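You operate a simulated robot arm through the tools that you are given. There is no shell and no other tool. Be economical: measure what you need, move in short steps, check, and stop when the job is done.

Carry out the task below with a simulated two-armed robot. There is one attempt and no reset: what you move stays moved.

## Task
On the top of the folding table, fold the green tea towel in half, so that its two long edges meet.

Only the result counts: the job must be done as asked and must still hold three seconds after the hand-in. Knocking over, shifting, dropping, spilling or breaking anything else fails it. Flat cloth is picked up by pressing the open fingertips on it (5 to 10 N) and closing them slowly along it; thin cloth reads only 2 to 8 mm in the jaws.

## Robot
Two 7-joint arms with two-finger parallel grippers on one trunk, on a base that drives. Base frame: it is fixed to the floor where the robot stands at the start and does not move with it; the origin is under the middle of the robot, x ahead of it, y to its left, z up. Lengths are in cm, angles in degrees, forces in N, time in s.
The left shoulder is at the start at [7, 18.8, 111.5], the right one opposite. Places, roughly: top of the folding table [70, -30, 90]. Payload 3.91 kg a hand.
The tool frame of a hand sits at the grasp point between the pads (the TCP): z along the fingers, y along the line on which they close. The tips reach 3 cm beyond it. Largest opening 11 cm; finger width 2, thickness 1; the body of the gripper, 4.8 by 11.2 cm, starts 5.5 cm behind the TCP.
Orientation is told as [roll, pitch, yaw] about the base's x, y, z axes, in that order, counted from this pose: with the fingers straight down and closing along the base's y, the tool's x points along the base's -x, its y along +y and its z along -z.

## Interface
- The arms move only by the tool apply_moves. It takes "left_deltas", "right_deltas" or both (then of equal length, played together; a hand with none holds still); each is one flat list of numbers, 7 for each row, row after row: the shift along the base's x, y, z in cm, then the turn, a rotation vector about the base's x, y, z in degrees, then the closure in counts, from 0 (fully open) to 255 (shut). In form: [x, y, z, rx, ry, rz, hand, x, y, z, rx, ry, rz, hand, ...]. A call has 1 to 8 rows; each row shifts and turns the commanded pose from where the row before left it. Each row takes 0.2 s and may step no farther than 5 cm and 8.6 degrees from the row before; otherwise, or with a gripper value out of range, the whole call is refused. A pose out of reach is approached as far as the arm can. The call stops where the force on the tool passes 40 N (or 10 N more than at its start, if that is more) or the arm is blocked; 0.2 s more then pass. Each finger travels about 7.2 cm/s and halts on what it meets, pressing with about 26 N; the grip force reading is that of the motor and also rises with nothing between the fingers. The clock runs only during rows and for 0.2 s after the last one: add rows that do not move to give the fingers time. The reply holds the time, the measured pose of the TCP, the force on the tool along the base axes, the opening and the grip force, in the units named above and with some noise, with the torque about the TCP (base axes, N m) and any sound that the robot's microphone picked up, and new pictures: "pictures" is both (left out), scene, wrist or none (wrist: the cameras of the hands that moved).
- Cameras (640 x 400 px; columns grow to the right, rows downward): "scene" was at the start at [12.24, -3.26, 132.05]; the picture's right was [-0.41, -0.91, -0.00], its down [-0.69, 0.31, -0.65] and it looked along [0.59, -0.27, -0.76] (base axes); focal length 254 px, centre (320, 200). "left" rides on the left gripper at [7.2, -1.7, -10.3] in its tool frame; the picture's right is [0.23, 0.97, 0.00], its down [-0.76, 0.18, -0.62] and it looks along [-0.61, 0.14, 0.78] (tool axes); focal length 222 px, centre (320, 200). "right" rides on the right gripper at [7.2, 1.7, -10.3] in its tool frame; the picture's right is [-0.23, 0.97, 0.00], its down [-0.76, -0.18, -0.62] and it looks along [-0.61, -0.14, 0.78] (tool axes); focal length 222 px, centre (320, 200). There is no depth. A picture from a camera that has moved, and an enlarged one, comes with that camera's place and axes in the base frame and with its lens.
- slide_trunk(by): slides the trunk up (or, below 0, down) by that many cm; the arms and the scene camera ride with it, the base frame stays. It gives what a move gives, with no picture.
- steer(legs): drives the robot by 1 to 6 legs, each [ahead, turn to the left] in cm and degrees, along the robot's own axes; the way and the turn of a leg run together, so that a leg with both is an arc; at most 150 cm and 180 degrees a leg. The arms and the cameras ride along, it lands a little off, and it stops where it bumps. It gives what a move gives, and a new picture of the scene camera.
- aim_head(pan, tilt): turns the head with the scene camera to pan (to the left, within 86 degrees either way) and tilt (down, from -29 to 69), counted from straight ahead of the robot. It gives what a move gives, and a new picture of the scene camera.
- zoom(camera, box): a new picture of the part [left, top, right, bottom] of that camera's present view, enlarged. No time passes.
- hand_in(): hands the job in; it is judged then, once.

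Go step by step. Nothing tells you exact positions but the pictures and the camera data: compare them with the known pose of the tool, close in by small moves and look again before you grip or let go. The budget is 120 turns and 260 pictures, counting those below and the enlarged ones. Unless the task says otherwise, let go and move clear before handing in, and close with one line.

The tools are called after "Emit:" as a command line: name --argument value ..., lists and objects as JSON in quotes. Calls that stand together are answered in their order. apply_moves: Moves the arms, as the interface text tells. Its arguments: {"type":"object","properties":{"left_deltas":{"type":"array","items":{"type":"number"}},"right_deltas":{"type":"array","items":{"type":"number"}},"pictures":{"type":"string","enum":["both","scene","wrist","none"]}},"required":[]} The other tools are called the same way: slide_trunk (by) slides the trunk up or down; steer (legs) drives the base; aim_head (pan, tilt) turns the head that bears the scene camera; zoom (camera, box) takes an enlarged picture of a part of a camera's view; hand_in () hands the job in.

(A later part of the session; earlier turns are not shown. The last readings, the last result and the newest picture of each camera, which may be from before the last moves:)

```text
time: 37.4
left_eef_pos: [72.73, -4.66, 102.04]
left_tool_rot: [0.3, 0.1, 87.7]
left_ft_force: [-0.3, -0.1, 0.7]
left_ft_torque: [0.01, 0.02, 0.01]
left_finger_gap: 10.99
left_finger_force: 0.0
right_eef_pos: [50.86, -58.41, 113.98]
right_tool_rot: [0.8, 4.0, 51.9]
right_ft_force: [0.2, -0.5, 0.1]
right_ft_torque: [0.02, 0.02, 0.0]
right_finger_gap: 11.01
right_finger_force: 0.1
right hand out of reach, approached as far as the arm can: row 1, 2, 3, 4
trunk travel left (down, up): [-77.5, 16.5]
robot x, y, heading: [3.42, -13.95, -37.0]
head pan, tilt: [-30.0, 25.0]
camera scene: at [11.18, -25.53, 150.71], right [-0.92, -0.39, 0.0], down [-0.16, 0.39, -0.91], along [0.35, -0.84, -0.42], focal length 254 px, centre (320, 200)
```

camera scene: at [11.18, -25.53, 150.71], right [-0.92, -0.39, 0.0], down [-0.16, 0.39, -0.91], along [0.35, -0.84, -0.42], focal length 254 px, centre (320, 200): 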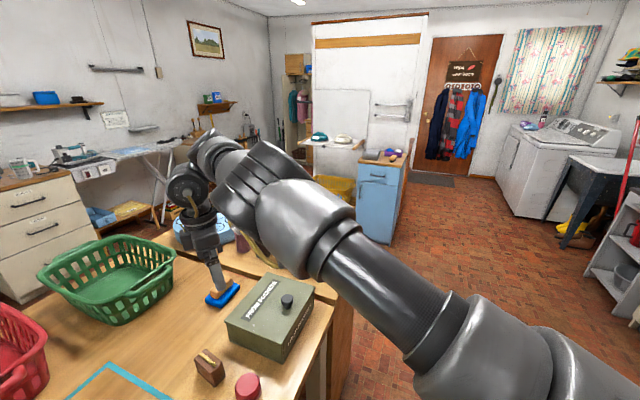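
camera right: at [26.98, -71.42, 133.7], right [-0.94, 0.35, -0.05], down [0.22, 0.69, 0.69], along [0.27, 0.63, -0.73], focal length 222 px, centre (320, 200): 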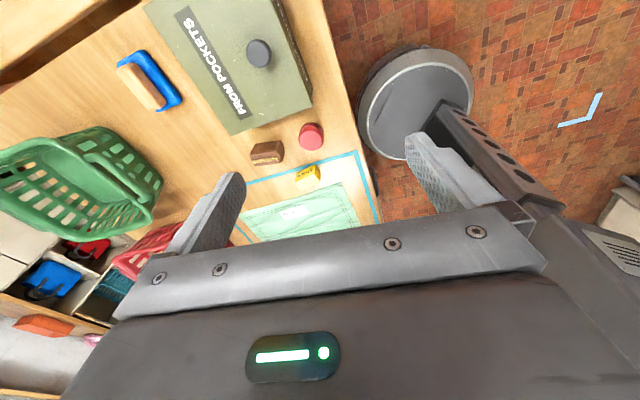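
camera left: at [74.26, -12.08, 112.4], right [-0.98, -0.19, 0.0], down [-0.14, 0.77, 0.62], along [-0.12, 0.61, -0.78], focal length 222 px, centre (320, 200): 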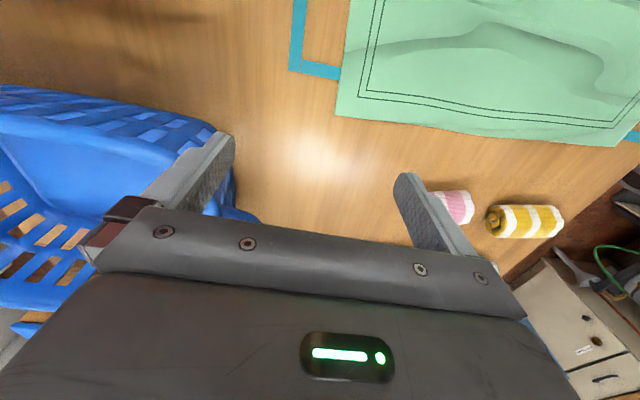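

The right upper arm cannot swing past straight ahead, so it can't reach the near end. I'll fold with the left hand alone, moving the corners in turn. First I'll lift the left hand, withdraw the right one and reposition slightly further back.

Emit:
apply_moves --left_deltas '[-2, -1, 4, 0, 0, 0, 0, -2, -1, 4, 0, 0, 0, 0, -2, -1, 4, 0, 0, 0, 0, -2, -1, 4, 0, 0, 0, 0, -2, -1, 2, 0, 0, 0, 0]' --right_deltas '[-4, -1.5, 1, 0, 0, -5, 0, -4, -1.5, 1, 0, 0, -5, 0, -4, -1.5, 1, 0, 0, -5, 0, -4, -1.5, 1, 0, 0, -5, 0, -3, -1.5, 1, 0, 0, -5, 0]' --pictures "none"

Emit:
steer --legs '[[-3, 37], [-9, 0], [0, -37]]'

Emit:
aim_head --pan 22 --tilt 48

```text
time: 38.6
left_eef_pos: [62.42, -9.7, 120.13]
left_tool_rot: [0.0, 0.0, 87.7]
left_ft_force: [-0.6, 0.9, 0.0]
left_ft_torque: [0.0, -0.04, -0.02]
left_finger_gap: 11.0
left_finger_force: 0.0
right_eef_pos: [30.91, -69.94, 120.03]
right_tool_rot: [2.3, 3.7, 25.2]
right_ft_force: [-0.3, -0.4, 0.6]
right_ft_torque: [0.01, -0.04, -0.03]
right_finger_gap: 11.0
right_finger_force: 0.0
right hand out of reach, approached as far as the arm can: row 1, 2
trunk travel left (down, up): [-77.5, 16.5]
robot x, y, heading: [3.43, -13.63, -37.1]
head pan, tilt: [-30.0, 25.0]
```

```text
time: 43.2
left_eef_pos: [51.08, -8.38, 119.84]
left_tool_rot: [0.3, 0.1, 87.9]
left_ft_force: [-0.1, 0.2, 0.2]
left_ft_torque: [0.02, 0.02, 0.01]
left_finger_gap: 11.0
left_finger_force: 0.0
right_eef_pos: [19.95, -68.65, 120.7]
right_tool_rot: [1.8, 3.0, 25.6]
right_ft_force: [-1.1, 0.1, -0.4]
right_ft_torque: [0.02, 0.04, 0.02]
right_finger_gap: 11.0
right_finger_force: 0.0
trunk travel left (down, up): [-77.5, 16.5]
robot x, y, heading: [-8.53, -13.25, -36.8]
head pan, tilt: [-30.0, 25.0]
camera scene: at [-0.55, -24.42, 150.71], right [-0.92, -0.39, 0.0], down [-0.17, 0.39, -0.91], along [0.36, -0.83, -0.42], focal length 254 px, centre (320, 200)
```

scene: 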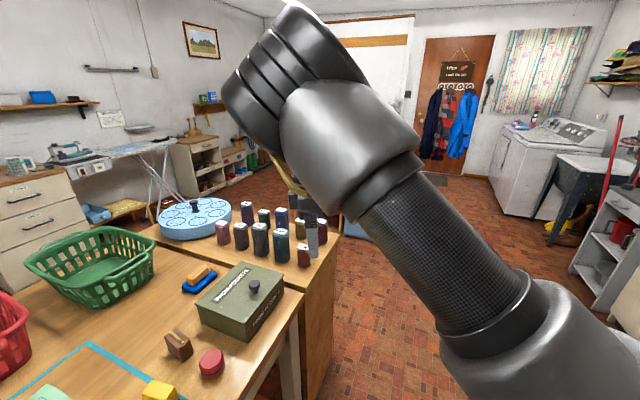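

```text
time: 44.4
left_eef_pos: [51.08, -8.38, 119.87]
left_tool_rot: [0.2, 0.1, 88.0]
left_ft_force: [-0.5, 0.1, -0.2]
left_ft_torque: [-0.01, 0.03, 0.03]
left_finger_gap: 10.99
left_finger_force: 0.0
right_eef_pos: [19.72, -68.71, 120.84]
right_tool_rot: [1.9, 2.8, 25.4]
right_ft_force: [0.4, 0.2, -0.2]
right_ft_torque: [0.01, -0.01, 0.03]
right_finger_gap: 11.0
right_finger_force: 0.0
trunk travel left (down, up): [-77.5, 16.5]
robot x, y, heading: [-8.35, -12.8, -36.8]
head pan, tilt: [22.0, 48.0]
camera scene: at [3.37, -18.05, 147.23], right [-0.26, -0.97, 0.0], down [-0.72, 0.19, -0.67], along [0.65, -0.17, -0.74], focal length 254 px, centre (320, 200)
```

scene: 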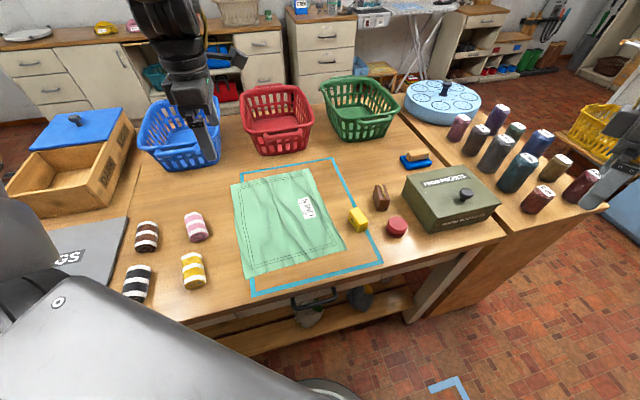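

The corners are confirmed: A(70.6,-4.8), B(71.8,-31.8), C(36.3,-34) and D(35.2,-7.5), at z ≈ 87. I'm moving the left hand over the far end of the left edge with a narrowed gap.

Emit:
apply_moves --left_deltas '[2.65, 0.47, -3.3, 0, 0, 0, 60, 2.65, 0.47, -3.3, 0, 0, 0, 100, 2.65, 0.47, -3.3, 0, 0, 0, 140, 2.65, 0.47, -3.3, 0, 0, 0, 150, 2.65, 0.47, -3.3, 0, 0, 0, 150, 2.65, 0.47, -3.3, 0, 0, 0, 150]' --pictures "both"

```text
time: 45.8
left_eef_pos: [67.05, -5.87, 100.02]
left_tool_rot: [0.2, 0.1, 87.8]
left_ft_force: [0.0, -0.3, -0.2]
left_ft_torque: [0.02, 0.06, -0.01]
left_finger_gap: 4.55
left_finger_force: 0.1
right_eef_pos: [19.96, -68.87, 120.74]
right_tool_rot: [1.9, 2.9, 25.4]
right_ft_force: [-0.2, -0.3, 0.6]
right_ft_torque: [-0.03, 0.01, 0.02]
right_finger_gap: 10.99
right_finger_force: 0.1
trunk travel left (down, up): [-77.5, 16.5]
robot x, y, heading: [-8.67, -12.86, -36.9]
head pan, tilt: [22.0, 48.0]
camera scene: at [3.51, -18.08, 147.22], right [-0.26, -0.97, 0.0], down [-0.72, 0.19, -0.67], along [0.65, -0.17, -0.74], focal length 254 px, centre (320, 200)
camera left: at [68.5, -13.15, 110.51], right [-0.98, -0.19, 0.0], down [-0.15, 0.77, 0.62], along [-0.12, 0.61, -0.78], focal length 222 px, centre (320, 200)
```

scene: 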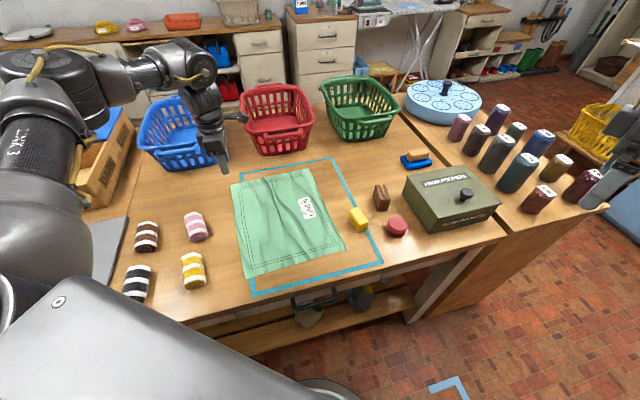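
left: 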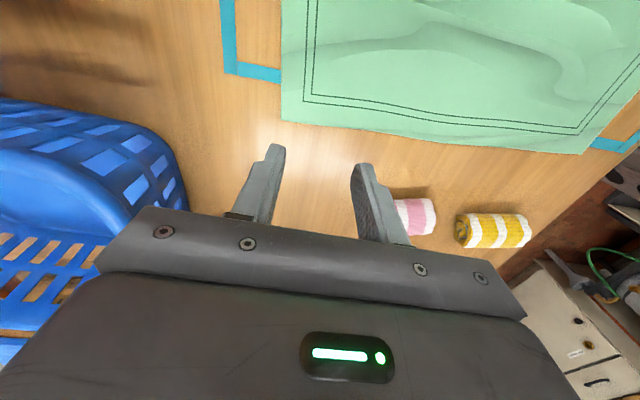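

Both corners show in the wrist view, and the triangulation agrees: A(71,-4.7), D(36.5,-7.5), table z ≈ 87. I'll lower toward contact.

Emit:
apply_moves --left_deltas '[0.4, 0, -3, 0, 0, 0, 150, 0.4, 0, -3, 0, 0, 0, 150, 0, 0, -2, 0, 0, 0, 150]' --pictures "wrist"

```text
time: 46.6
left_eef_pos: [67.74, -5.55, 92.1]
left_tool_rot: [0.3, 0.1, 87.9]
left_ft_force: [-0.8, 0.2, -0.6]
left_ft_torque: [-0.01, 0.02, -0.04]
left_finger_gap: 4.52
left_finger_force: 0.0
right_eef_pos: [19.7, -68.83, 120.79]
right_tool_rot: [1.9, 2.8, 25.4]
right_ft_force: [0.1, -0.2, 0.3]
right_ft_torque: [0.01, -0.03, -0.01]
right_finger_gap: 11.0
right_finger_force: 0.1
trunk travel left (down, up): [-77.5, 16.5]
robot x, y, heading: [-8.42, -13.35, -37.1]
head pan, tilt: [22.0, 48.0]
camera left: at [69.04, -12.91, 102.65], right [-0.98, -0.19, 0.0], down [-0.15, 0.77, 0.62], along [-0.12, 0.61, -0.78], focal length 222 px, centre (320, 200)
```

left: 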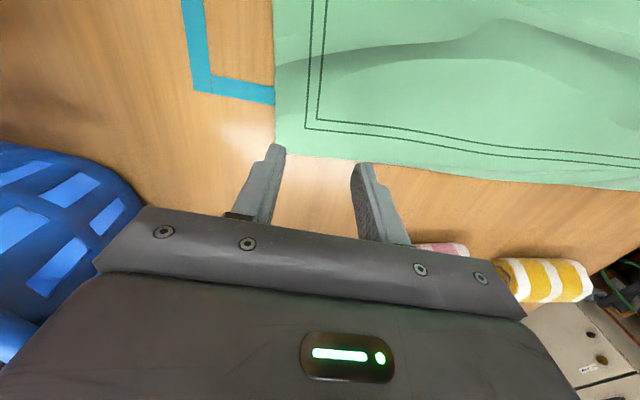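

The fingers line up with the edge. I'll press down in small steps.

Emit:
apply_moves --left_deltas '[0, -0.3, -0.6, 0, 0, 0, 150, 0, 0, -0.6, 0, 0, 0, 150, 0, 0, -0.5, 0, 0, 0, 150]' --pictures "none"

```text
time: 47.4
left_eef_pos: [67.56, -5.82, 90.46]
left_tool_rot: [0.2, 0.2, 87.9]
left_ft_force: [0.1, -0.4, 0.5]
left_ft_torque: [0.01, -0.01, -0.02]
left_finger_gap: 4.54
left_finger_force: 0.2
right_eef_pos: [19.79, -68.75, 120.73]
right_tool_rot: [1.9, 2.8, 25.3]
right_ft_force: [0.7, -0.4, 0.3]
right_ft_torque: [0.03, 0.01, 0.0]
right_finger_gap: 11.0
right_finger_force: 0.1
trunk travel left (down, up): [-77.5, 16.5]
robot x, y, heading: [-8.81, -12.74, -37.0]
head pan, tilt: [22.0, 48.0]
```

Emit:
apply_moves --left_deltas '[0, 0, -0.4, 0, 0, 0, 150, 0, 0, -0.3, 0, 0, 0, 150]' --pictures "none"

```text
time: 48.0
left_eef_pos: [67.79, -5.83, 89.78]
left_tool_rot: [0.1, 0.1, 87.9]
left_ft_force: [-0.2, 0.5, 0.4]
left_ft_torque: [0.0, 0.01, -0.01]
left_finger_gap: 4.53
left_finger_force: 0.1
right_eef_pos: [19.76, -68.7, 120.71]
right_tool_rot: [1.9, 2.9, 25.3]
right_ft_force: [-0.5, 1.2, 0.2]
right_ft_torque: [-0.01, -0.01, 0.03]
right_finger_gap: 10.96
right_finger_force: 0.1
trunk travel left (down, up): [-77.5, 16.5]
robot x, y, heading: [-8.49, -12.71, -36.9]
head pan, tilt: [22.0, 48.0]
```

There's no contact yet at TCP z = 89.8, so I'll keep lowering gently.

Emit:
apply_moves --left_deltas '[0, 0, -0.4, 0, 0, 0, 150, 0, 0, -0.3, 0, 0, 0, 150]' --pictures "wrist"

```text
time: 48.6
left_eef_pos: [67.62, -5.91, 89.22]
left_tool_rot: [0.1, 0.1, 87.9]
left_ft_force: [1.1, 1.1, 4.3]
left_ft_torque: [0.01, -0.14, -0.01]
left_finger_gap: 4.53
left_finger_force: 0.1
right_eef_pos: [19.67, -68.74, 120.76]
right_tool_rot: [2.0, 2.7, 25.4]
right_ft_force: [0.3, 0.1, -0.5]
right_ft_torque: [0.01, 0.01, -0.02]
right_finger_gap: 10.99
right_finger_force: 0.1
trunk travel left (down, up): [-77.5, 16.5]
robot x, y, heading: [-8.33, -13.1, -36.8]
head pan, tilt: [22.0, 48.0]
camera left: at [69.07, -13.19, 99.62], right [-0.98, -0.19, 0.0], down [-0.15, 0.77, 0.62], along [-0.12, 0.61, -0.78], focal length 222 px, centre (320, 200)
```

left: 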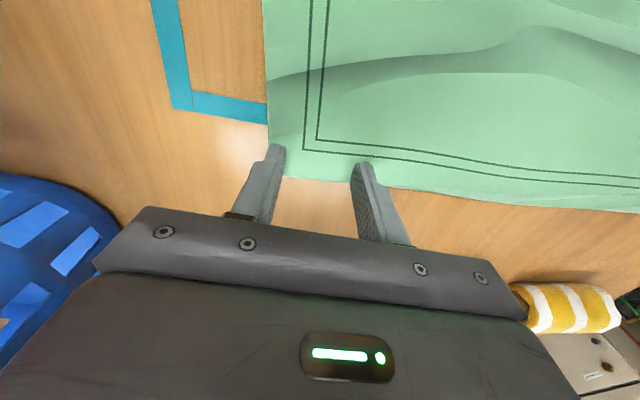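

Contact reads 4 N, with both fingertips on the cloth just inside the edge. I'll press slightly more and close slowly.

Emit:
apply_moves --left_deltas '[0, 0, -0.1, 0, 0, 0, 155, 0, 0, 0, 0, 0, 0, 170, 0, 0, 0, 0, 0, 0, 185, 0, 0, 0, 0, 0, 0, 200, 0, 0, 0, 0, 0, 0, 215, 0, 0, 0, 0, 0, 0, 230, 0, 0, 0, 0, 0, 0, 245, 0, 0, 0, 0, 0, 0, 255]' --pictures "wrist"

```text
time: 50.4
left_eef_pos: [67.45, -5.89, 89.12]
left_tool_rot: [0.1, 0.0, 87.9]
left_ft_force: [-1.4, -1.5, 13.8]
left_ft_torque: [-0.02, -0.01, 0.0]
left_finger_gap: 0.23
left_finger_force: 25.9
right_eef_pos: [19.57, -68.92, 120.87]
right_tool_rot: [1.9, 2.7, 25.5]
right_ft_force: [-0.8, -0.2, -0.2]
right_ft_torque: [0.01, 0.03, 0.0]
right_finger_gap: 11.02
right_finger_force: 0.1
trunk travel left (down, up): [-77.5, 16.5]
robot x, y, heading: [-8.76, -12.59, -36.8]
head pan, tilt: [22.0, 48.0]
camera left: at [68.94, -13.28, 99.6], right [-0.98, -0.19, 0.0], down [-0.15, 0.77, 0.62], along [-0.12, 0.61, -0.78], focal length 222 px, centre (320, 200)
```

left: 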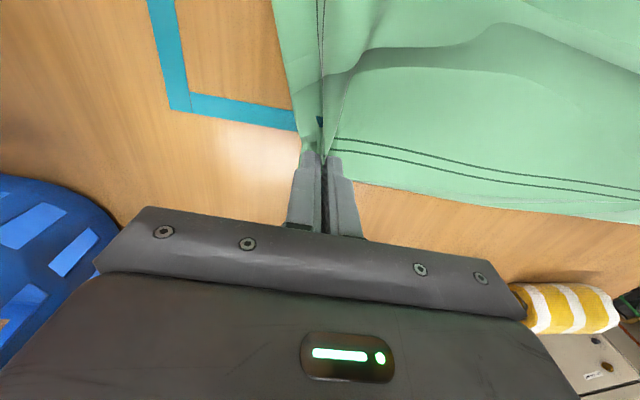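

The cloth is pinched at 2.3 mm. I'll lift gently, tilting the hand so the fingers lead toward -y and the edge turns over as it goes.

Emit:
apply_moves --left_deltas '[0, -0.5, 2, 0, 0, 0, 255, 0, -1, 2, -7, 0, 0, 255, 0, -1.5, 2, -7, 0, 0, 255, -0.3, -2, 2, -7, 0, 0, 255]' --pictures "both"

```text
time: 51.4
left_eef_pos: [67.57, -10.9, 97.02]
left_tool_rot: [-0.7, 21.1, 87.7]
left_ft_force: [0.1, 0.1, 0.1]
left_ft_torque: [-0.01, -0.03, 0.0]
left_finger_gap: 0.24
left_finger_force: 26.2
right_eef_pos: [19.67, -68.77, 120.78]
right_tool_rot: [2.0, 2.9, 25.5]
right_ft_force: [0.3, -0.1, 0.1]
right_ft_torque: [0.0, 0.02, 0.03]
right_finger_gap: 10.97
right_finger_force: 0.1
trunk travel left (down, up): [-77.5, 16.5]
robot x, y, heading: [-8.34, -12.76, -36.7]
head pan, tilt: [22.0, 48.0]
camera scene: at [3.35, -18.05, 147.23], right [-0.26, -0.97, 0.0], down [-0.72, 0.19, -0.67], along [0.65, -0.17, -0.74], focal length 254 px, centre (320, 200)
camera left: at [68.9, -14.11, 109.35], right [-0.98, -0.18, 0.07], down [-0.15, 0.94, 0.3], along [-0.12, 0.29, -0.95], focal length 222 px, centre (320, 200)
```

scene: 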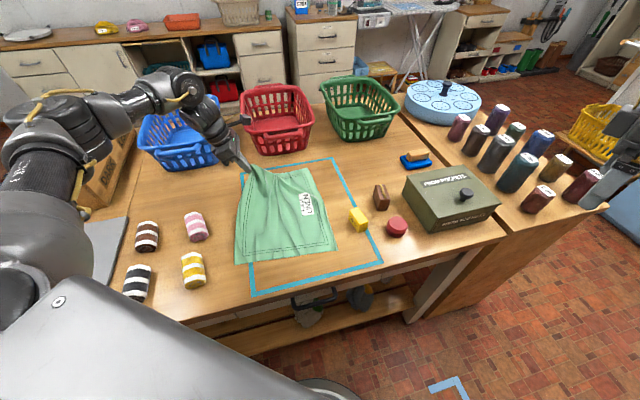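
left: 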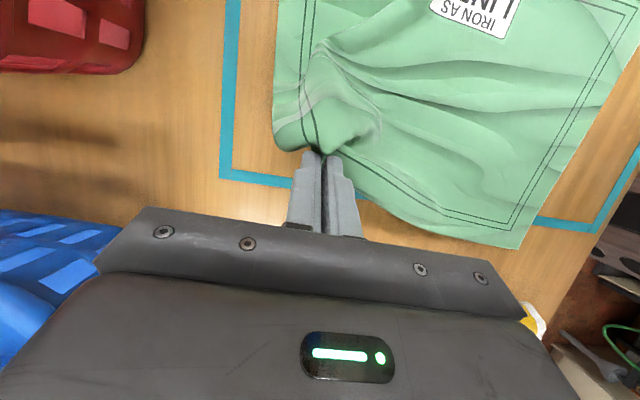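

The corner is lifted. The near end slid slightly under the pull, so I'll ease toward -x while carrying it over, to keep the tension low.

Emit:
apply_moves --left_deltas '[-1.2, -2.5, 0, -7, 0, 0, 255, -1.2, -3, 0, -7, 0, 0, 255, -1, -3, 0, -7, 0, 0, 255, -0.5, -3, 0, -7, 0, 0, 255]' --pictures "both"

```text
time: 52.4
left_eef_pos: [63.45, -22.11, 96.93]
left_tool_rot: [-2.2, 49.2, 86.8]
left_ft_force: [-0.1, 0.4, -0.4]
left_ft_torque: [0.03, 0.01, -0.03]
left_finger_gap: 0.25
left_finger_force: 25.3
right_eef_pos: [19.83, -68.89, 120.77]
right_tool_rot: [1.9, 2.9, 25.3]
right_ft_force: [0.8, 0.2, -0.5]
right_ft_torque: [0.01, 0.0, -0.01]
right_finger_gap: 11.05
right_finger_force: 0.0
trunk travel left (down, up): [-77.5, 16.5]
robot x, y, heading: [-8.26, -12.74, -36.9]
head pan, tilt: [22.0, 48.0]
camera scene: at [3.4, -18.06, 147.23], right [-0.26, -0.97, 0.0], down [-0.72, 0.19, -0.67], along [0.65, -0.17, -0.74], focal length 254 px, centre (320, 200)
camera left: at [64.99, -19.19, 109.46], right [-0.98, -0.12, 0.15], down [-0.15, 0.97, -0.17], along [-0.12, -0.19, -0.97], focal length 222 px, centre (320, 200)
```

scene: 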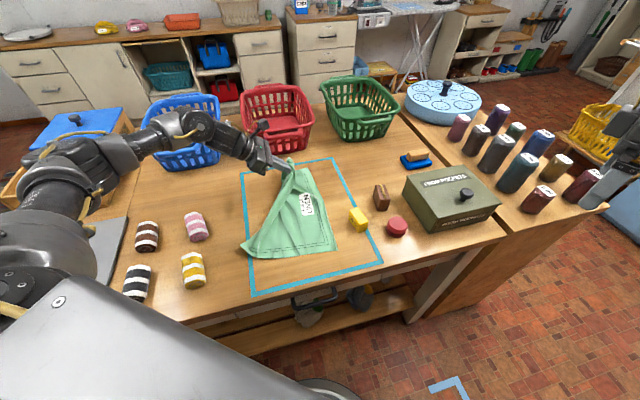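
left: 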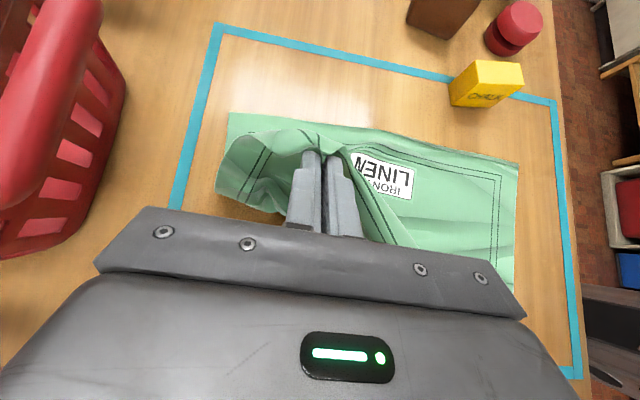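

B is now at about (73,-31.6), C at (37.6,-32.6), and D has trailed to about (46,-7). I'll carry the pinch onto the B end of the far edge and lower it.

Emit:
apply_moves --left_deltas '[1.5, -2, 0, -6, 0, 0, 255, 1.5, -2, -1, -6, 0, 0, 255, 1.3, -1.5, -2, 0, 0, 0, 255, 1.2, -1.3, -2, 0, 0, 0, 255]' --pictures "both"

```text
time: 53.4
left_eef_pos: [68.98, -29.22, 91.88]
left_tool_rot: [-3.5, 61.0, 85.6]
left_ft_force: [0.0, 0.5, 0.1]
left_ft_torque: [0.0, 0.02, -0.05]
left_finger_gap: 0.25
left_finger_force: 26.1
right_eef_pos: [19.9, -68.99, 120.65]
right_tool_rot: [2.0, 2.9, 25.4]
right_ft_force: [0.9, -0.1, 0.4]
right_ft_torque: [0.01, 0.03, -0.01]
right_finger_gap: 11.01
right_finger_force: 0.0
trunk travel left (down, up): [-77.5, 16.5]
robot x, y, heading: [-8.5, -13.05, -37.0]
head pan, tilt: [22.0, 48.0]
camera scene: at [3.43, -18.21, 147.22], right [-0.26, -0.97, 0.0], down [-0.72, 0.19, -0.67], along [0.65, -0.17, -0.74], focal length 254 px, centre (320, 200)
camera left: at [70.47, -23.77, 103.43], right [-0.98, -0.09, 0.17], down [-0.15, 0.92, -0.37], along [-0.12, -0.39, -0.91], focal length 222 px, centre (320, 200)
```

scene: 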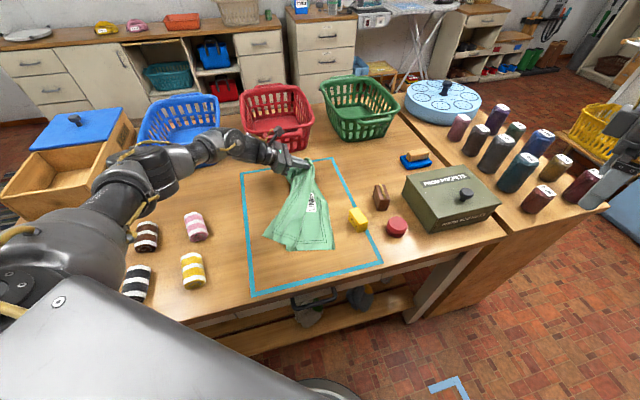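
left: 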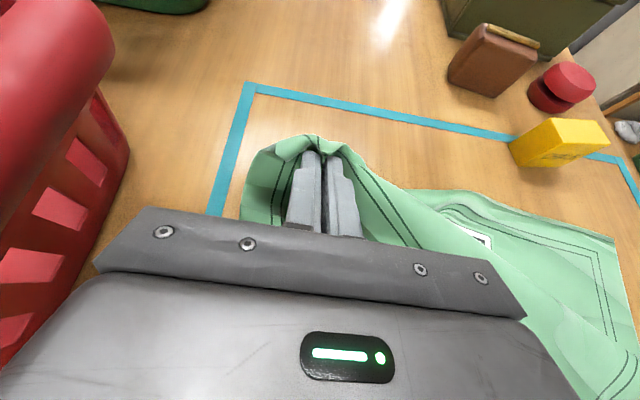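

Emit:
zoom --camera "scene" --box '[220, 120, 400, 290]'

```text
2.35 times, centred on (310, 205) of scene
camera zoom: at [3.43, -18.21, 147.22], right [-0.26, -0.97, 0.0], down [-0.72, 0.19, -0.67], along [0.65, -0.17, -0.74], focal length 597 px, centre (344, 188)
```

zoom: 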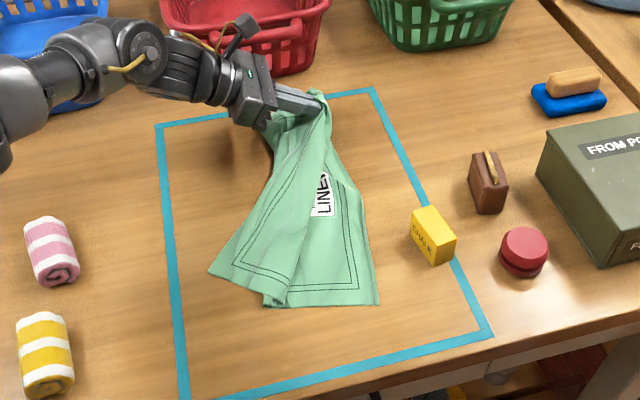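

The pinch sits over the far corner. I'll lower it to contact.

Emit:
apply_moves --left_deltas '[0, 0.2, -1.2, 0, 0, 0, 255, 0, 0.2, -1, 0, 0, 0, 255, 0, 0, -0.4, 0, 0, 0, 255]' --pictures "wrist"

```text
time: 54.2
left_eef_pos: [68.78, -28.85, 89.35]
left_tool_rot: [-3.7, 61.0, 85.6]
left_ft_force: [0.2, 0.4, -0.2]
left_ft_torque: [0.0, 0.02, -0.01]
left_finger_gap: 0.23
left_finger_force: 25.8
right_eef_pos: [19.66, -68.77, 120.85]
right_tool_rot: [1.9, 2.7, 25.4]
right_ft_force: [0.8, 0.6, -0.2]
right_ft_torque: [0.0, -0.04, 0.0]
right_finger_gap: 10.99
right_finger_force: 0.1
trunk travel left (down, up): [-77.5, 16.5]
robot x, y, heading: [-8.35, -12.77, -37.0]
head pan, tilt: [22.0, 48.0]
camera left: at [70.32, -23.34, 100.88], right [-0.98, -0.09, 0.17], down [-0.15, 0.92, -0.37], along [-0.12, -0.39, -0.91], focal length 222 px, centre (320, 200)
```

left: 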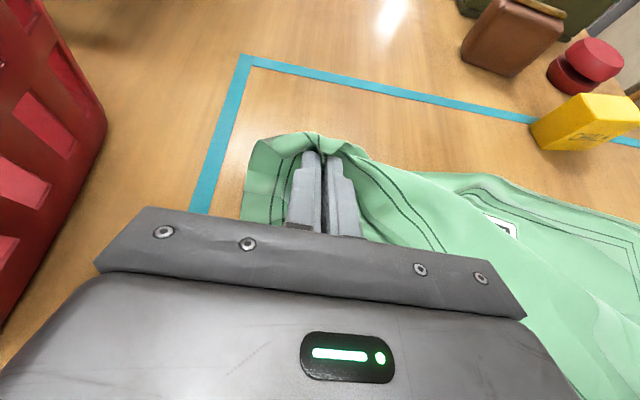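

The pinch is right at the B end. I'll open slightly and back out along the fingers.

Emit:
apply_moves --left_deltas '[0, 0, -0.3, 0, 0, 0, 240, 0, 0, 0, 0, 0, 0, 210, 0, 0, 0, 0, 0, 0, 185, 0, 1.2, 0.9, 0, 0, 0, 170, 0, 2, 1.8, 0, 0, 0, 170, 0, 2, 2.5, 0, 0, 0, 170, 0, 2, 3, 0, 0, 0, 170, 0, 2, 3, 0, 0, 0, 170]' --pictures "both"

Emit:
zoom --camera "scene" --box '[220, 120, 400, 290]'

```text
time: 56.0
left_eef_pos: [69.01, -19.51, 100.2]
left_tool_rot: [-3.7, 61.1, 85.5]
left_ft_force: [-0.1, -0.3, 0.1]
left_ft_torque: [0.02, 0.03, 0.01]
left_finger_gap: 3.65
left_finger_force: 0.0
right_eef_pos: [19.58, -68.69, 120.81]
right_tool_rot: [1.9, 2.8, 25.4]
right_ft_force: [-0.3, 0.2, 0.0]
right_ft_torque: [0.0, -0.01, 0.02]
right_finger_gap: 10.98
right_finger_force: 0.1
trunk travel left (down, up): [-77.5, 16.5]
robot x, y, heading: [-8.16, -12.95, -36.7]
head pan, tilt: [22.0, 48.0]
camera scene: at [3.27, -17.95, 147.24], right [-0.26, -0.97, 0.0], down [-0.72, 0.19, -0.67], along [0.65, -0.17, -0.74], focal length 254 px, centre (320, 200)
camera left: at [70.44, -13.95, 111.83], right [-0.98, -0.09, 0.17], down [-0.15, 0.92, -0.37], along [-0.12, -0.39, -0.91], focal length 222 px, centre (320, 200)
```

scene: 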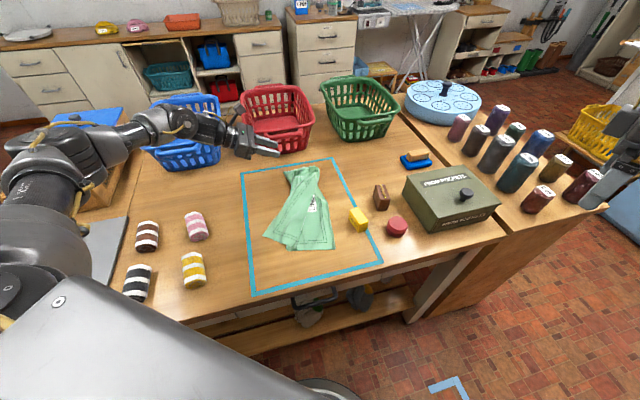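
left: 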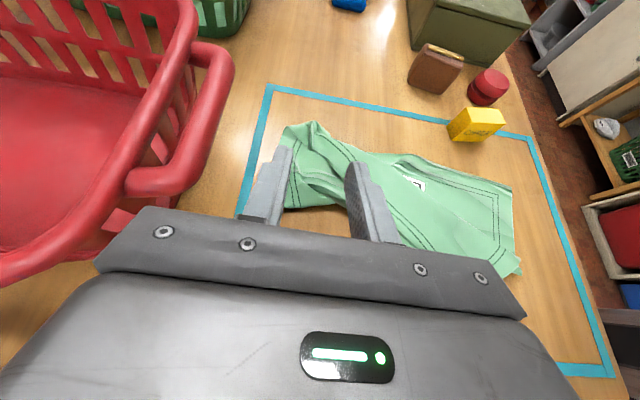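

```text
2.35 times, centred on (310, 205) of scene
camera zoom: at [3.27, -17.95, 147.24], right [-0.26, -0.97, 0.0], down [-0.72, 0.19, -0.67], along [0.65, -0.17, -0.74], focal length 597 px, centre (344, 188)
```

zoom: 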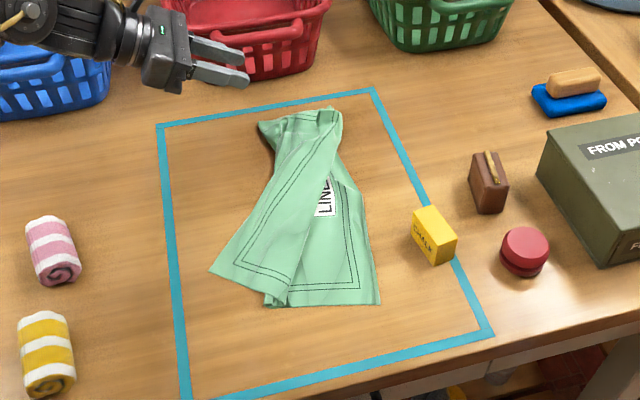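

The far end is placed, though a bit gathered. D lies at about (47,-13), not yet flipped and in a single layer. I'll level the hand and go to D's corner to carry it over to C at (37,-31).

Emit:
apply_moves --left_deltas '[-2.4, 0.5, 0.5, 7.6, 0, 0, 150, -2.4, 0.5, 0.5, 7.6, 0, 0, 150, -2.4, 0.5, 0.5, 7.6, 0, 0, 150, -2.4, 0.5, 0.5, 7.6, 0, 0, 150, -2.4, 0.5, 0.5, 7.6, 0, 0, 150, -2.4, 0.5, 0.5, 7.6, 0, 0, 150, -2.4, 0.5, 0.5, 7.6, 0, 0, 150, -2.4, 0.5, 0.5, 7.6, 0, 0, 150]' --pictures "none"

Emit:
apply_moves --left_deltas '[0, 0, -2, 0, 0, -7, 150, 0, 0, -2, 0, 0, -7, 150, 0, 0, -1, 0, 0, -7, 150, 0, 0, -1, 0, 0, -6.5, 150]' --pictures "both"

```text
time: 57.8
left_eef_pos: [49.69, -15.64, 104.22]
left_tool_rot: [0.2, 0.1, 88.0]
left_ft_force: [0.8, -1.0, 0.3]
left_ft_torque: [0.01, 0.01, 0.01]
left_finger_gap: 4.54
left_finger_force: 0.0
right_eef_pos: [19.59, -68.91, 120.73]
right_tool_rot: [2.0, 2.7, 25.4]
right_ft_force: [-0.2, -1.0, -0.6]
right_ft_torque: [0.02, -0.03, -0.01]
right_finger_gap: 10.99
right_finger_force: 0.0
trunk travel left (down, up): [-77.5, 16.5]
robot x, y, heading: [-8.61, -13.11, -36.8]
head pan, tilt: [22.0, 48.0]
```

```text
time: 58.8
left_eef_pos: [49.88, -15.61, 98.24]
left_tool_rot: [0.1, 0.4, 60.2]
left_ft_force: [-0.4, -0.7, 0.0]
left_ft_torque: [0.04, -0.01, -0.01]
left_finger_gap: 4.53
left_finger_force: 0.1
right_eef_pos: [19.75, -68.78, 120.74]
right_tool_rot: [1.9, 2.8, 25.4]
right_ft_force: [0.0, -0.3, 0.3]
right_ft_torque: [-0.03, 0.01, -0.04]
right_finger_gap: 11.01
right_finger_force: 0.1
trunk travel left (down, up): [-77.5, 16.5]
robot x, y, heading: [-8.42, -13.25, -37.1]
head pan, tilt: [22.0, 48.0]
camera scene: at [3.41, -18.06, 147.23], right [-0.26, -0.97, 0.0], down [-0.72, 0.19, -0.67], along [0.65, -0.17, -0.74], focal length 254 px, centre (320, 200)
camera left: at [47.74, -22.71, 108.65], right [-0.96, 0.29, 0.0], down [0.23, 0.75, 0.62], along [0.17, 0.6, -0.78], focal length 222 px, centre (320, 200)
```

scene: 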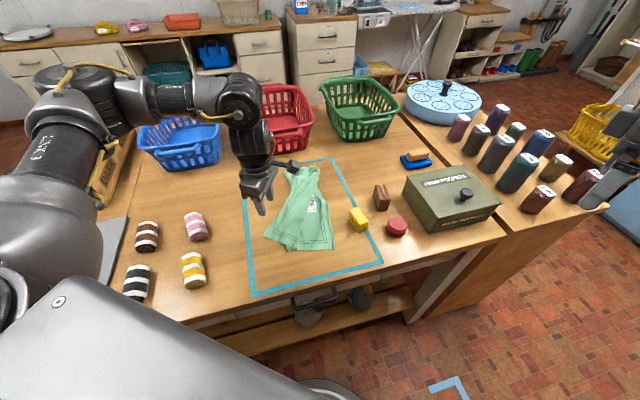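
left: 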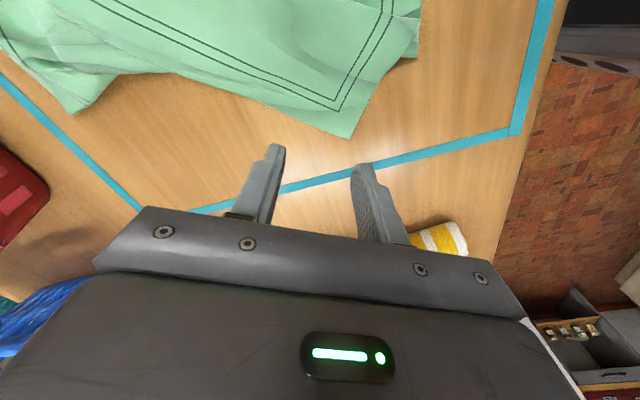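

D's corner is at (47.5,-12.8), with the edge running at -38°. I'm aligning the hand and lowering.

Emit:
apply_moves --left_deltas '[-0.2, -0.1, -3, 0, 0, -8, 150, 0, 0, -3, 0, 0, 0, 150, 0, 0, -2, 0, 0, 0, 150]' --pictures "wrist"

```text
time: 59.6
left_eef_pos: [49.56, -15.66, 90.19]
left_tool_rot: [0.2, 0.3, 52.4]
left_ft_force: [0.2, 0.9, 0.3]
left_ft_torque: [-0.04, -0.01, 0.0]
left_finger_gap: 4.54
left_finger_force: 0.0
right_eef_pos: [19.81, -68.83, 120.73]
right_tool_rot: [1.9, 2.8, 25.3]
right_ft_force: [-0.4, -0.4, 0.7]
right_ft_torque: [0.0, -0.01, -0.02]
right_finger_gap: 11.0
right_finger_force: 0.2
trunk travel left (down, up): [-77.5, 16.5]
robot x, y, heading: [-8.49, -12.91, -36.9]
head pan, tilt: [22.0, 48.0]
camera left: at [46.44, -22.47, 100.72], right [-0.91, 0.41, 0.0], down [0.33, 0.71, 0.62], along [0.25, 0.57, -0.78], focal length 222 px, centre (320, 200)
```

left: 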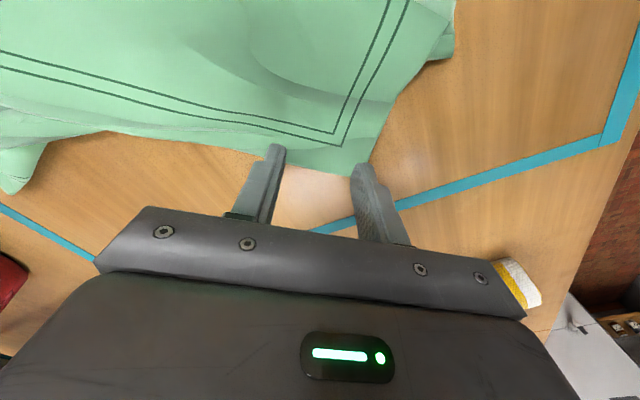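

The outer finger is right at the corner, so I'll shift 1 cm along the edge and then press.

Emit:
apply_moves --left_deltas '[0.7, -0.8, 0, 0, 0, 0, 150, 0, 0, -0.6, 0, 0, 0, 150, 0, 0, -0.35, 0, 0, 0, 150]' --pictures "wrist"

```text
time: 60.4
left_eef_pos: [50.15, -16.47, 89.33]
left_tool_rot: [0.2, 0.3, 52.4]
left_ft_force: [-0.3, 0.9, 0.1]
left_ft_torque: [-0.01, 0.01, -0.02]
left_finger_gap: 4.54
left_finger_force: 0.0
right_eef_pos: [19.72, -68.83, 120.78]
right_tool_rot: [1.8, 2.8, 25.3]
right_ft_force: [0.5, 0.3, -0.1]
right_ft_torque: [-0.01, 0.0, 0.0]
right_finger_gap: 10.98
right_finger_force: 0.2
trunk travel left (down, up): [-77.5, 16.5]
robot x, y, heading: [-8.4, -12.89, -36.6]
head pan, tilt: [22.0, 48.0]
camera left: at [47.13, -23.3, 99.81], right [-0.91, 0.41, 0.0], down [0.33, 0.71, 0.62], along [0.25, 0.57, -0.78], focal length 222 px, centre (320, 200)
```

left: 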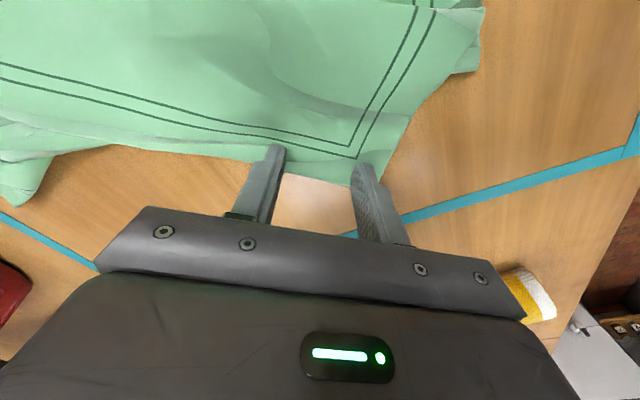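

Emit:
apply_moves --left_deltas '[0, 0, -0.3, 0, 0, 0, 150, 0, 0, 0, 0, 0, 0, 150]' --pictures "none"

```text
time: 61.0
left_eef_pos: [50.18, -16.54, 89.19]
left_tool_rot: [0.1, 0.2, 52.3]
left_ft_force: [1.9, 0.3, 13.1]
left_ft_torque: [0.12, -0.12, -0.02]
left_finger_gap: 4.51
left_finger_force: 0.1
right_eef_pos: [19.63, -68.84, 120.82]
right_tool_rot: [1.9, 2.7, 25.3]
right_ft_force: [-0.5, 0.1, 0.0]
right_ft_torque: [-0.01, 0.01, -0.03]
right_finger_gap: 11.0
right_finger_force: 0.0
trunk travel left (down, up): [-77.5, 16.5]
robot x, y, heading: [-8.26, -13.09, -36.9]
head pan, tilt: [22.0, 48.0]
```

It's pressing at 13 N. I'll ease off slightly and close slowly.

Emit:
apply_moves --left_deltas '[0, 0, 0.1, 0, 0, 0, 155, 0, 0, 0, 0, 0, 0, 170, 0, 0, 0, 0, 0, 0, 185, 0, 0, 0, 0, 0, 0, 200, 0, 0, 0, 0, 0, 0, 215, 0, 0, 0, 0, 0, 0, 230, 0, 0, 0, 0, 0, 0, 245, 0, 0, 0, 0, 0, 0, 255]' --pictures "wrist"

```text
time: 62.8
left_eef_pos: [50.13, -16.48, 89.17]
left_tool_rot: [0.1, 0.2, 52.3]
left_ft_force: [-1.8, 0.3, 8.6]
left_ft_torque: [0.08, -0.02, 0.0]
left_finger_gap: 0.24
left_finger_force: 25.9
right_eef_pos: [19.7, -68.88, 120.81]
right_tool_rot: [1.9, 2.7, 25.4]
right_ft_force: [-0.9, -0.2, -0.8]
right_ft_torque: [0.03, -0.02, 0.0]
right_finger_gap: 11.0
right_finger_force: 0.1
trunk travel left (down, up): [-77.5, 16.5]
robot x, y, heading: [-8.39, -12.92, -36.7]
head pan, tilt: [22.0, 48.0]
camera left: at [47.06, -23.28, 99.62], right [-0.91, 0.41, 0.0], down [0.33, 0.71, 0.62], along [0.25, 0.57, -0.78], focal length 222 px, centre (320, 200)
```

left: 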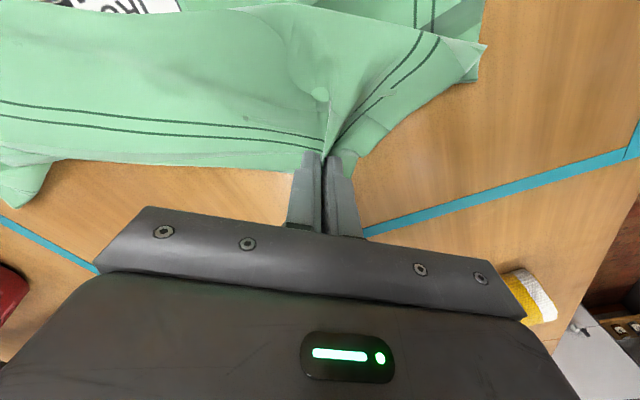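

Gripped. I'll lift D's corner, swinging it toward the near end and turning the hand so the edge lines up with x.

Emit:
apply_moves --left_deltas '[-0.5, -0.3, 2.5, 0, 0, 6, 255, -1.2, -0.5, 2.5, 0, 0, 8, 255, -1.5, -0.5, 2.5, 0, 0, 8, 255, -1.5, -0.5, 2, 0, 0, 8, 255, -1.5, -1, 1, -3, 0, 6, 255]' --pictures "both"

Emit:
zoom --camera "scene" --box '[220, 120, 400, 290]'

```text
time: 64.0
left_eef_pos: [43.86, -19.28, 99.78]
left_tool_rot: [0.0, 3.1, 88.5]
left_ft_force: [0.2, 0.4, -0.4]
left_ft_torque: [0.01, 0.01, -0.01]
left_finger_gap: 0.26
left_finger_force: 25.8
right_eef_pos: [19.65, -68.79, 120.77]
right_tool_rot: [1.8, 2.8, 25.4]
right_ft_force: [-0.3, 0.8, 0.5]
right_ft_torque: [-0.01, 0.03, 0.02]
right_finger_gap: 10.99
right_finger_force: 0.0
trunk travel left (down, up): [-77.5, 16.5]
robot x, y, heading: [-8.47, -12.83, -37.0]
head pan, tilt: [22.0, 48.0]
camera scene: at [3.29, -18.05, 147.24], right [-0.26, -0.97, 0.0], down [-0.72, 0.19, -0.67], along [0.65, -0.17, -0.74], focal length 254 px, centre (320, 200)
camera left: at [45.35, -25.91, 110.51], right [-0.98, -0.2, 0.01], down [-0.16, 0.8, 0.58], along [-0.13, 0.57, -0.82], focal length 222 px, centre (320, 200)
```

scene: 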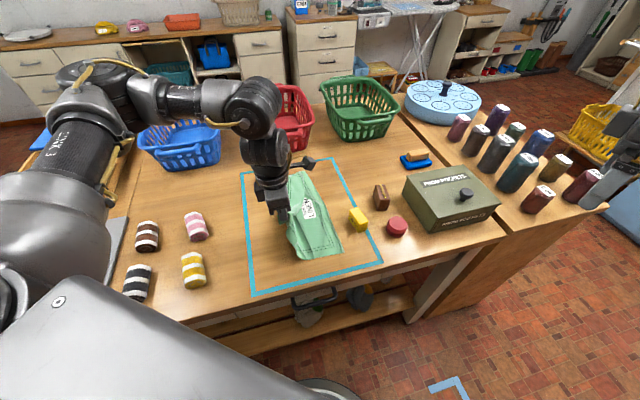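
left: 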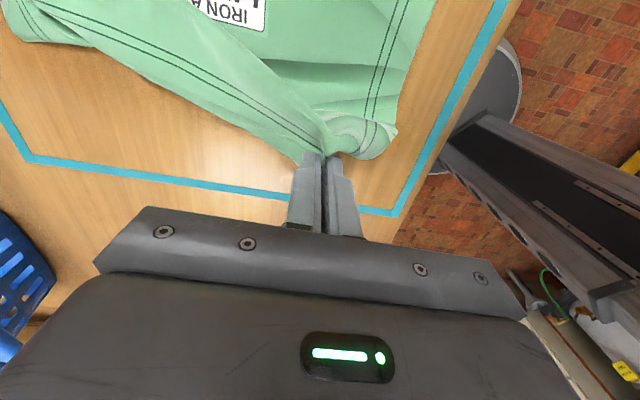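

```text
2.35 times, centred on (310, 205) of scene
camera zoom: at [3.29, -18.05, 147.24], right [-0.26, -0.97, 0.0], down [-0.72, 0.19, -0.67], along [0.65, -0.17, -0.74], focal length 597 px, centre (344, 188)
```

zoom: 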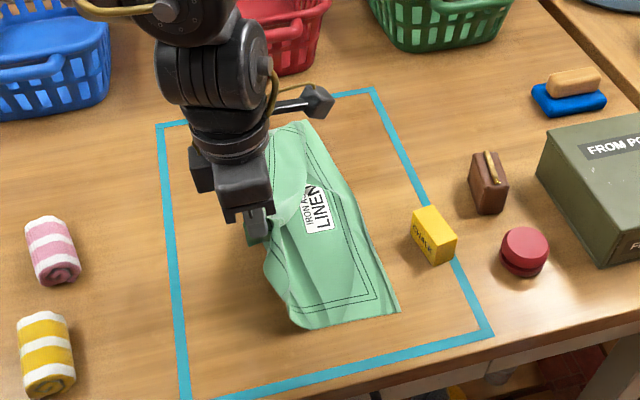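

D is held and the towel lies flatter. The A end slipped back off B, and I'll redo it afterwards. I'll carry D over to C with the turning tilt.

Emit:
apply_moves --left_deltas '[-0.5, -1, 0.5, -7.2, 0, 0, 255, -0.5, -1, 0.5, -7.2, 0, 0, 255, -0.5, -1.2, 0, -7.2, 0, 0, 255, -0.5, -1.2, 0, -7.2, 0, 0, 255, -0.5, -1.2, -0.5, -7.2, 0, 0, 255, -0.5, -1.5, -1, -7.2, 0, 0, 255, -0.5, -1.5, -1, -7.2, 0, 0, 255, -0.4, -1.5, -1, -7.2, 0, 0, 255]' --pictures "both"

Emit:
zoom --camera "scene" --box '[220, 120, 400, 290]'

```text
time: 65.8
left_eef_pos: [40.08, -29.33, 97.45]
left_tool_rot: [-3.0, 60.9, 86.7]
left_ft_force: [0.5, 0.4, -0.4]
left_ft_torque: [0.0, -0.01, -0.03]
left_finger_gap: 0.24
left_finger_force: 25.9
right_eef_pos: [19.78, -68.85, 120.99]
right_tool_rot: [1.9, 2.8, 25.4]
right_ft_force: [-0.5, 0.4, -0.1]
right_ft_torque: [0.0, -0.01, 0.0]
right_finger_gap: 11.0
right_finger_force: 0.0
trunk travel left (down, up): [-77.5, 16.5]
robot x, y, heading: [-8.33, -12.55, -37.1]
head pan, tilt: [22.0, 48.0]
camera scene: at [3.37, -18.01, 147.24], right [-0.26, -0.97, 0.0], down [-0.72, 0.19, -0.67], along [0.65, -0.17, -0.74], focal length 254 px, centre (320, 200)
camera left: at [41.63, -23.85, 108.87], right [-0.98, -0.1, 0.17], down [-0.16, 0.92, -0.37], along [-0.12, -0.39, -0.91], focal length 222 px, centre (320, 200)
```

scene: 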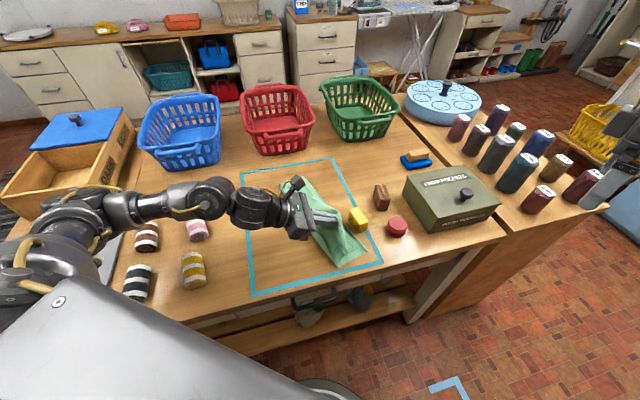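
left: 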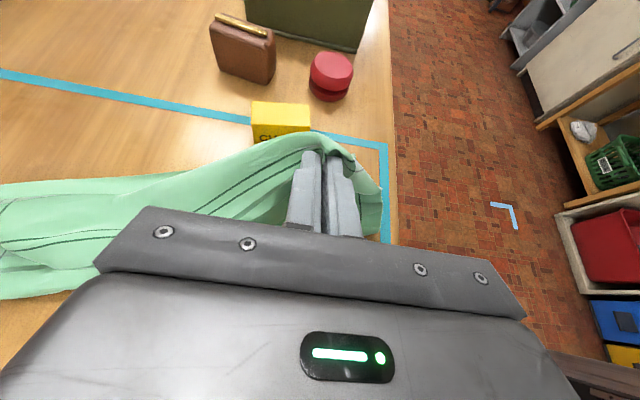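

```text
2.35 times, centred on (310, 205) of scene
camera zoom: at [3.37, -18.01, 147.24], right [-0.26, -0.97, 0.0], down [-0.72, 0.19, -0.67], along [0.65, -0.17, -0.74], focal length 597 px, centre (344, 188)
```

zoom: 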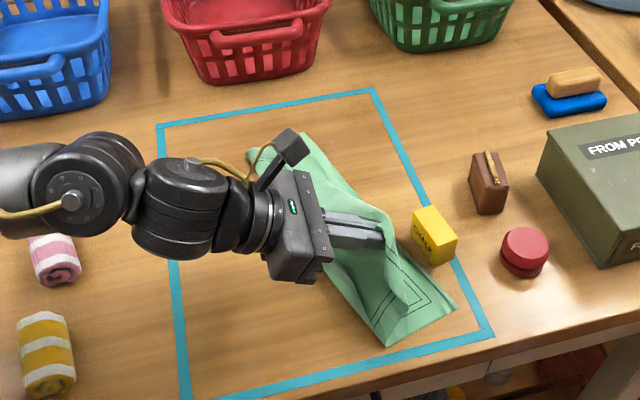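

The whole towel slid toward the chalk box, because friction is low and nothing pins it. I'll unwind: carry D back to +y and lay the towel flat again. Then I'll stand so the right hand can pin the towel while the left folds.

Emit:
apply_moves --left_deltas '[0, 1.5, 0, 7.2, 0, 0, 255, 0, 1.5, 0, 7.2, 0, 0, 255, 0, 2, 0, 7.2, 0, 0, 255, 0, 2, 0, 7.2, 0, 0, 255, 0, 2, -0.5, 7.2, 0, 0, 255, 0, 2, -0.5, 7.2, 0, 0, 255, 0, 2, -1, 7.2, 0, 0, 255, 0, 2, -1, 7.2, 0, 0, 255]' --pictures "both"

Emit:
zoom --camera "scene" --box '[220, 120, 400, 290]'

```text
time: 67.6
left_eef_pos: [40.28, -14.44, 93.96]
left_tool_rot: [0.1, 3.2, 88.4]
left_ft_force: [-1.0, -0.4, -0.4]
left_ft_torque: [0.03, -0.04, -0.02]
left_finger_gap: 0.24
left_finger_force: 26.4
right_eef_pos: [19.81, -68.93, 120.79]
right_tool_rot: [1.9, 2.9, 25.4]
right_ft_force: [0.3, -0.4, 0.5]
right_ft_torque: [0.0, 0.01, 0.01]
right_finger_gap: 10.96
right_finger_force: 0.0
trunk travel left (down, up): [-77.5, 16.5]
robot x, y, heading: [-8.25, -13.25, -37.2]
head pan, tilt: [22.0, 48.0]
camera scene: at [3.35, -18.14, 147.23], right [-0.26, -0.97, 0.0], down [-0.72, 0.19, -0.67], along [0.65, -0.17, -0.74], focal length 254 px, centre (320, 200)
camera left: at [41.7, -21.15, 104.77], right [-0.98, -0.2, 0.01], down [-0.16, 0.8, 0.58], along [-0.13, 0.57, -0.81], focal length 222 px, centre (320, 200)
```

scene: 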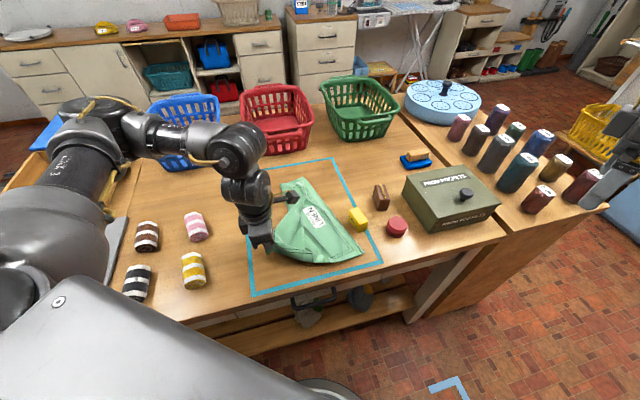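
left: 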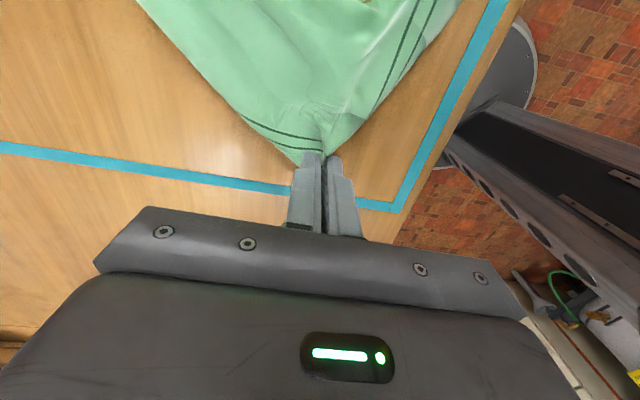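

```text
2.35 times, centred on (310, 205) of scene
camera zoom: at [3.35, -18.14, 147.23], right [-0.26, -0.97, 0.0], down [-0.72, 0.19, -0.67], along [0.65, -0.17, -0.74], focal length 597 px, centre (344, 188)
```

zoom: 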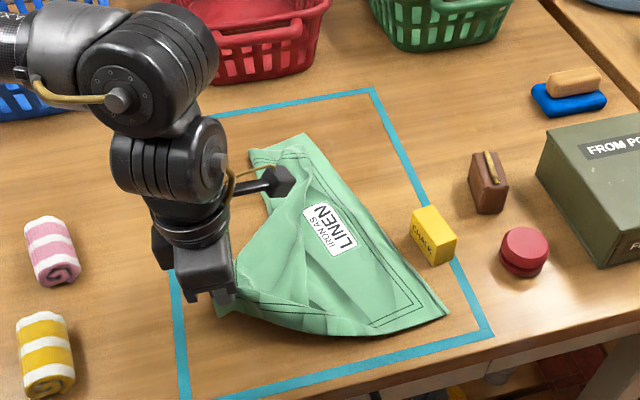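

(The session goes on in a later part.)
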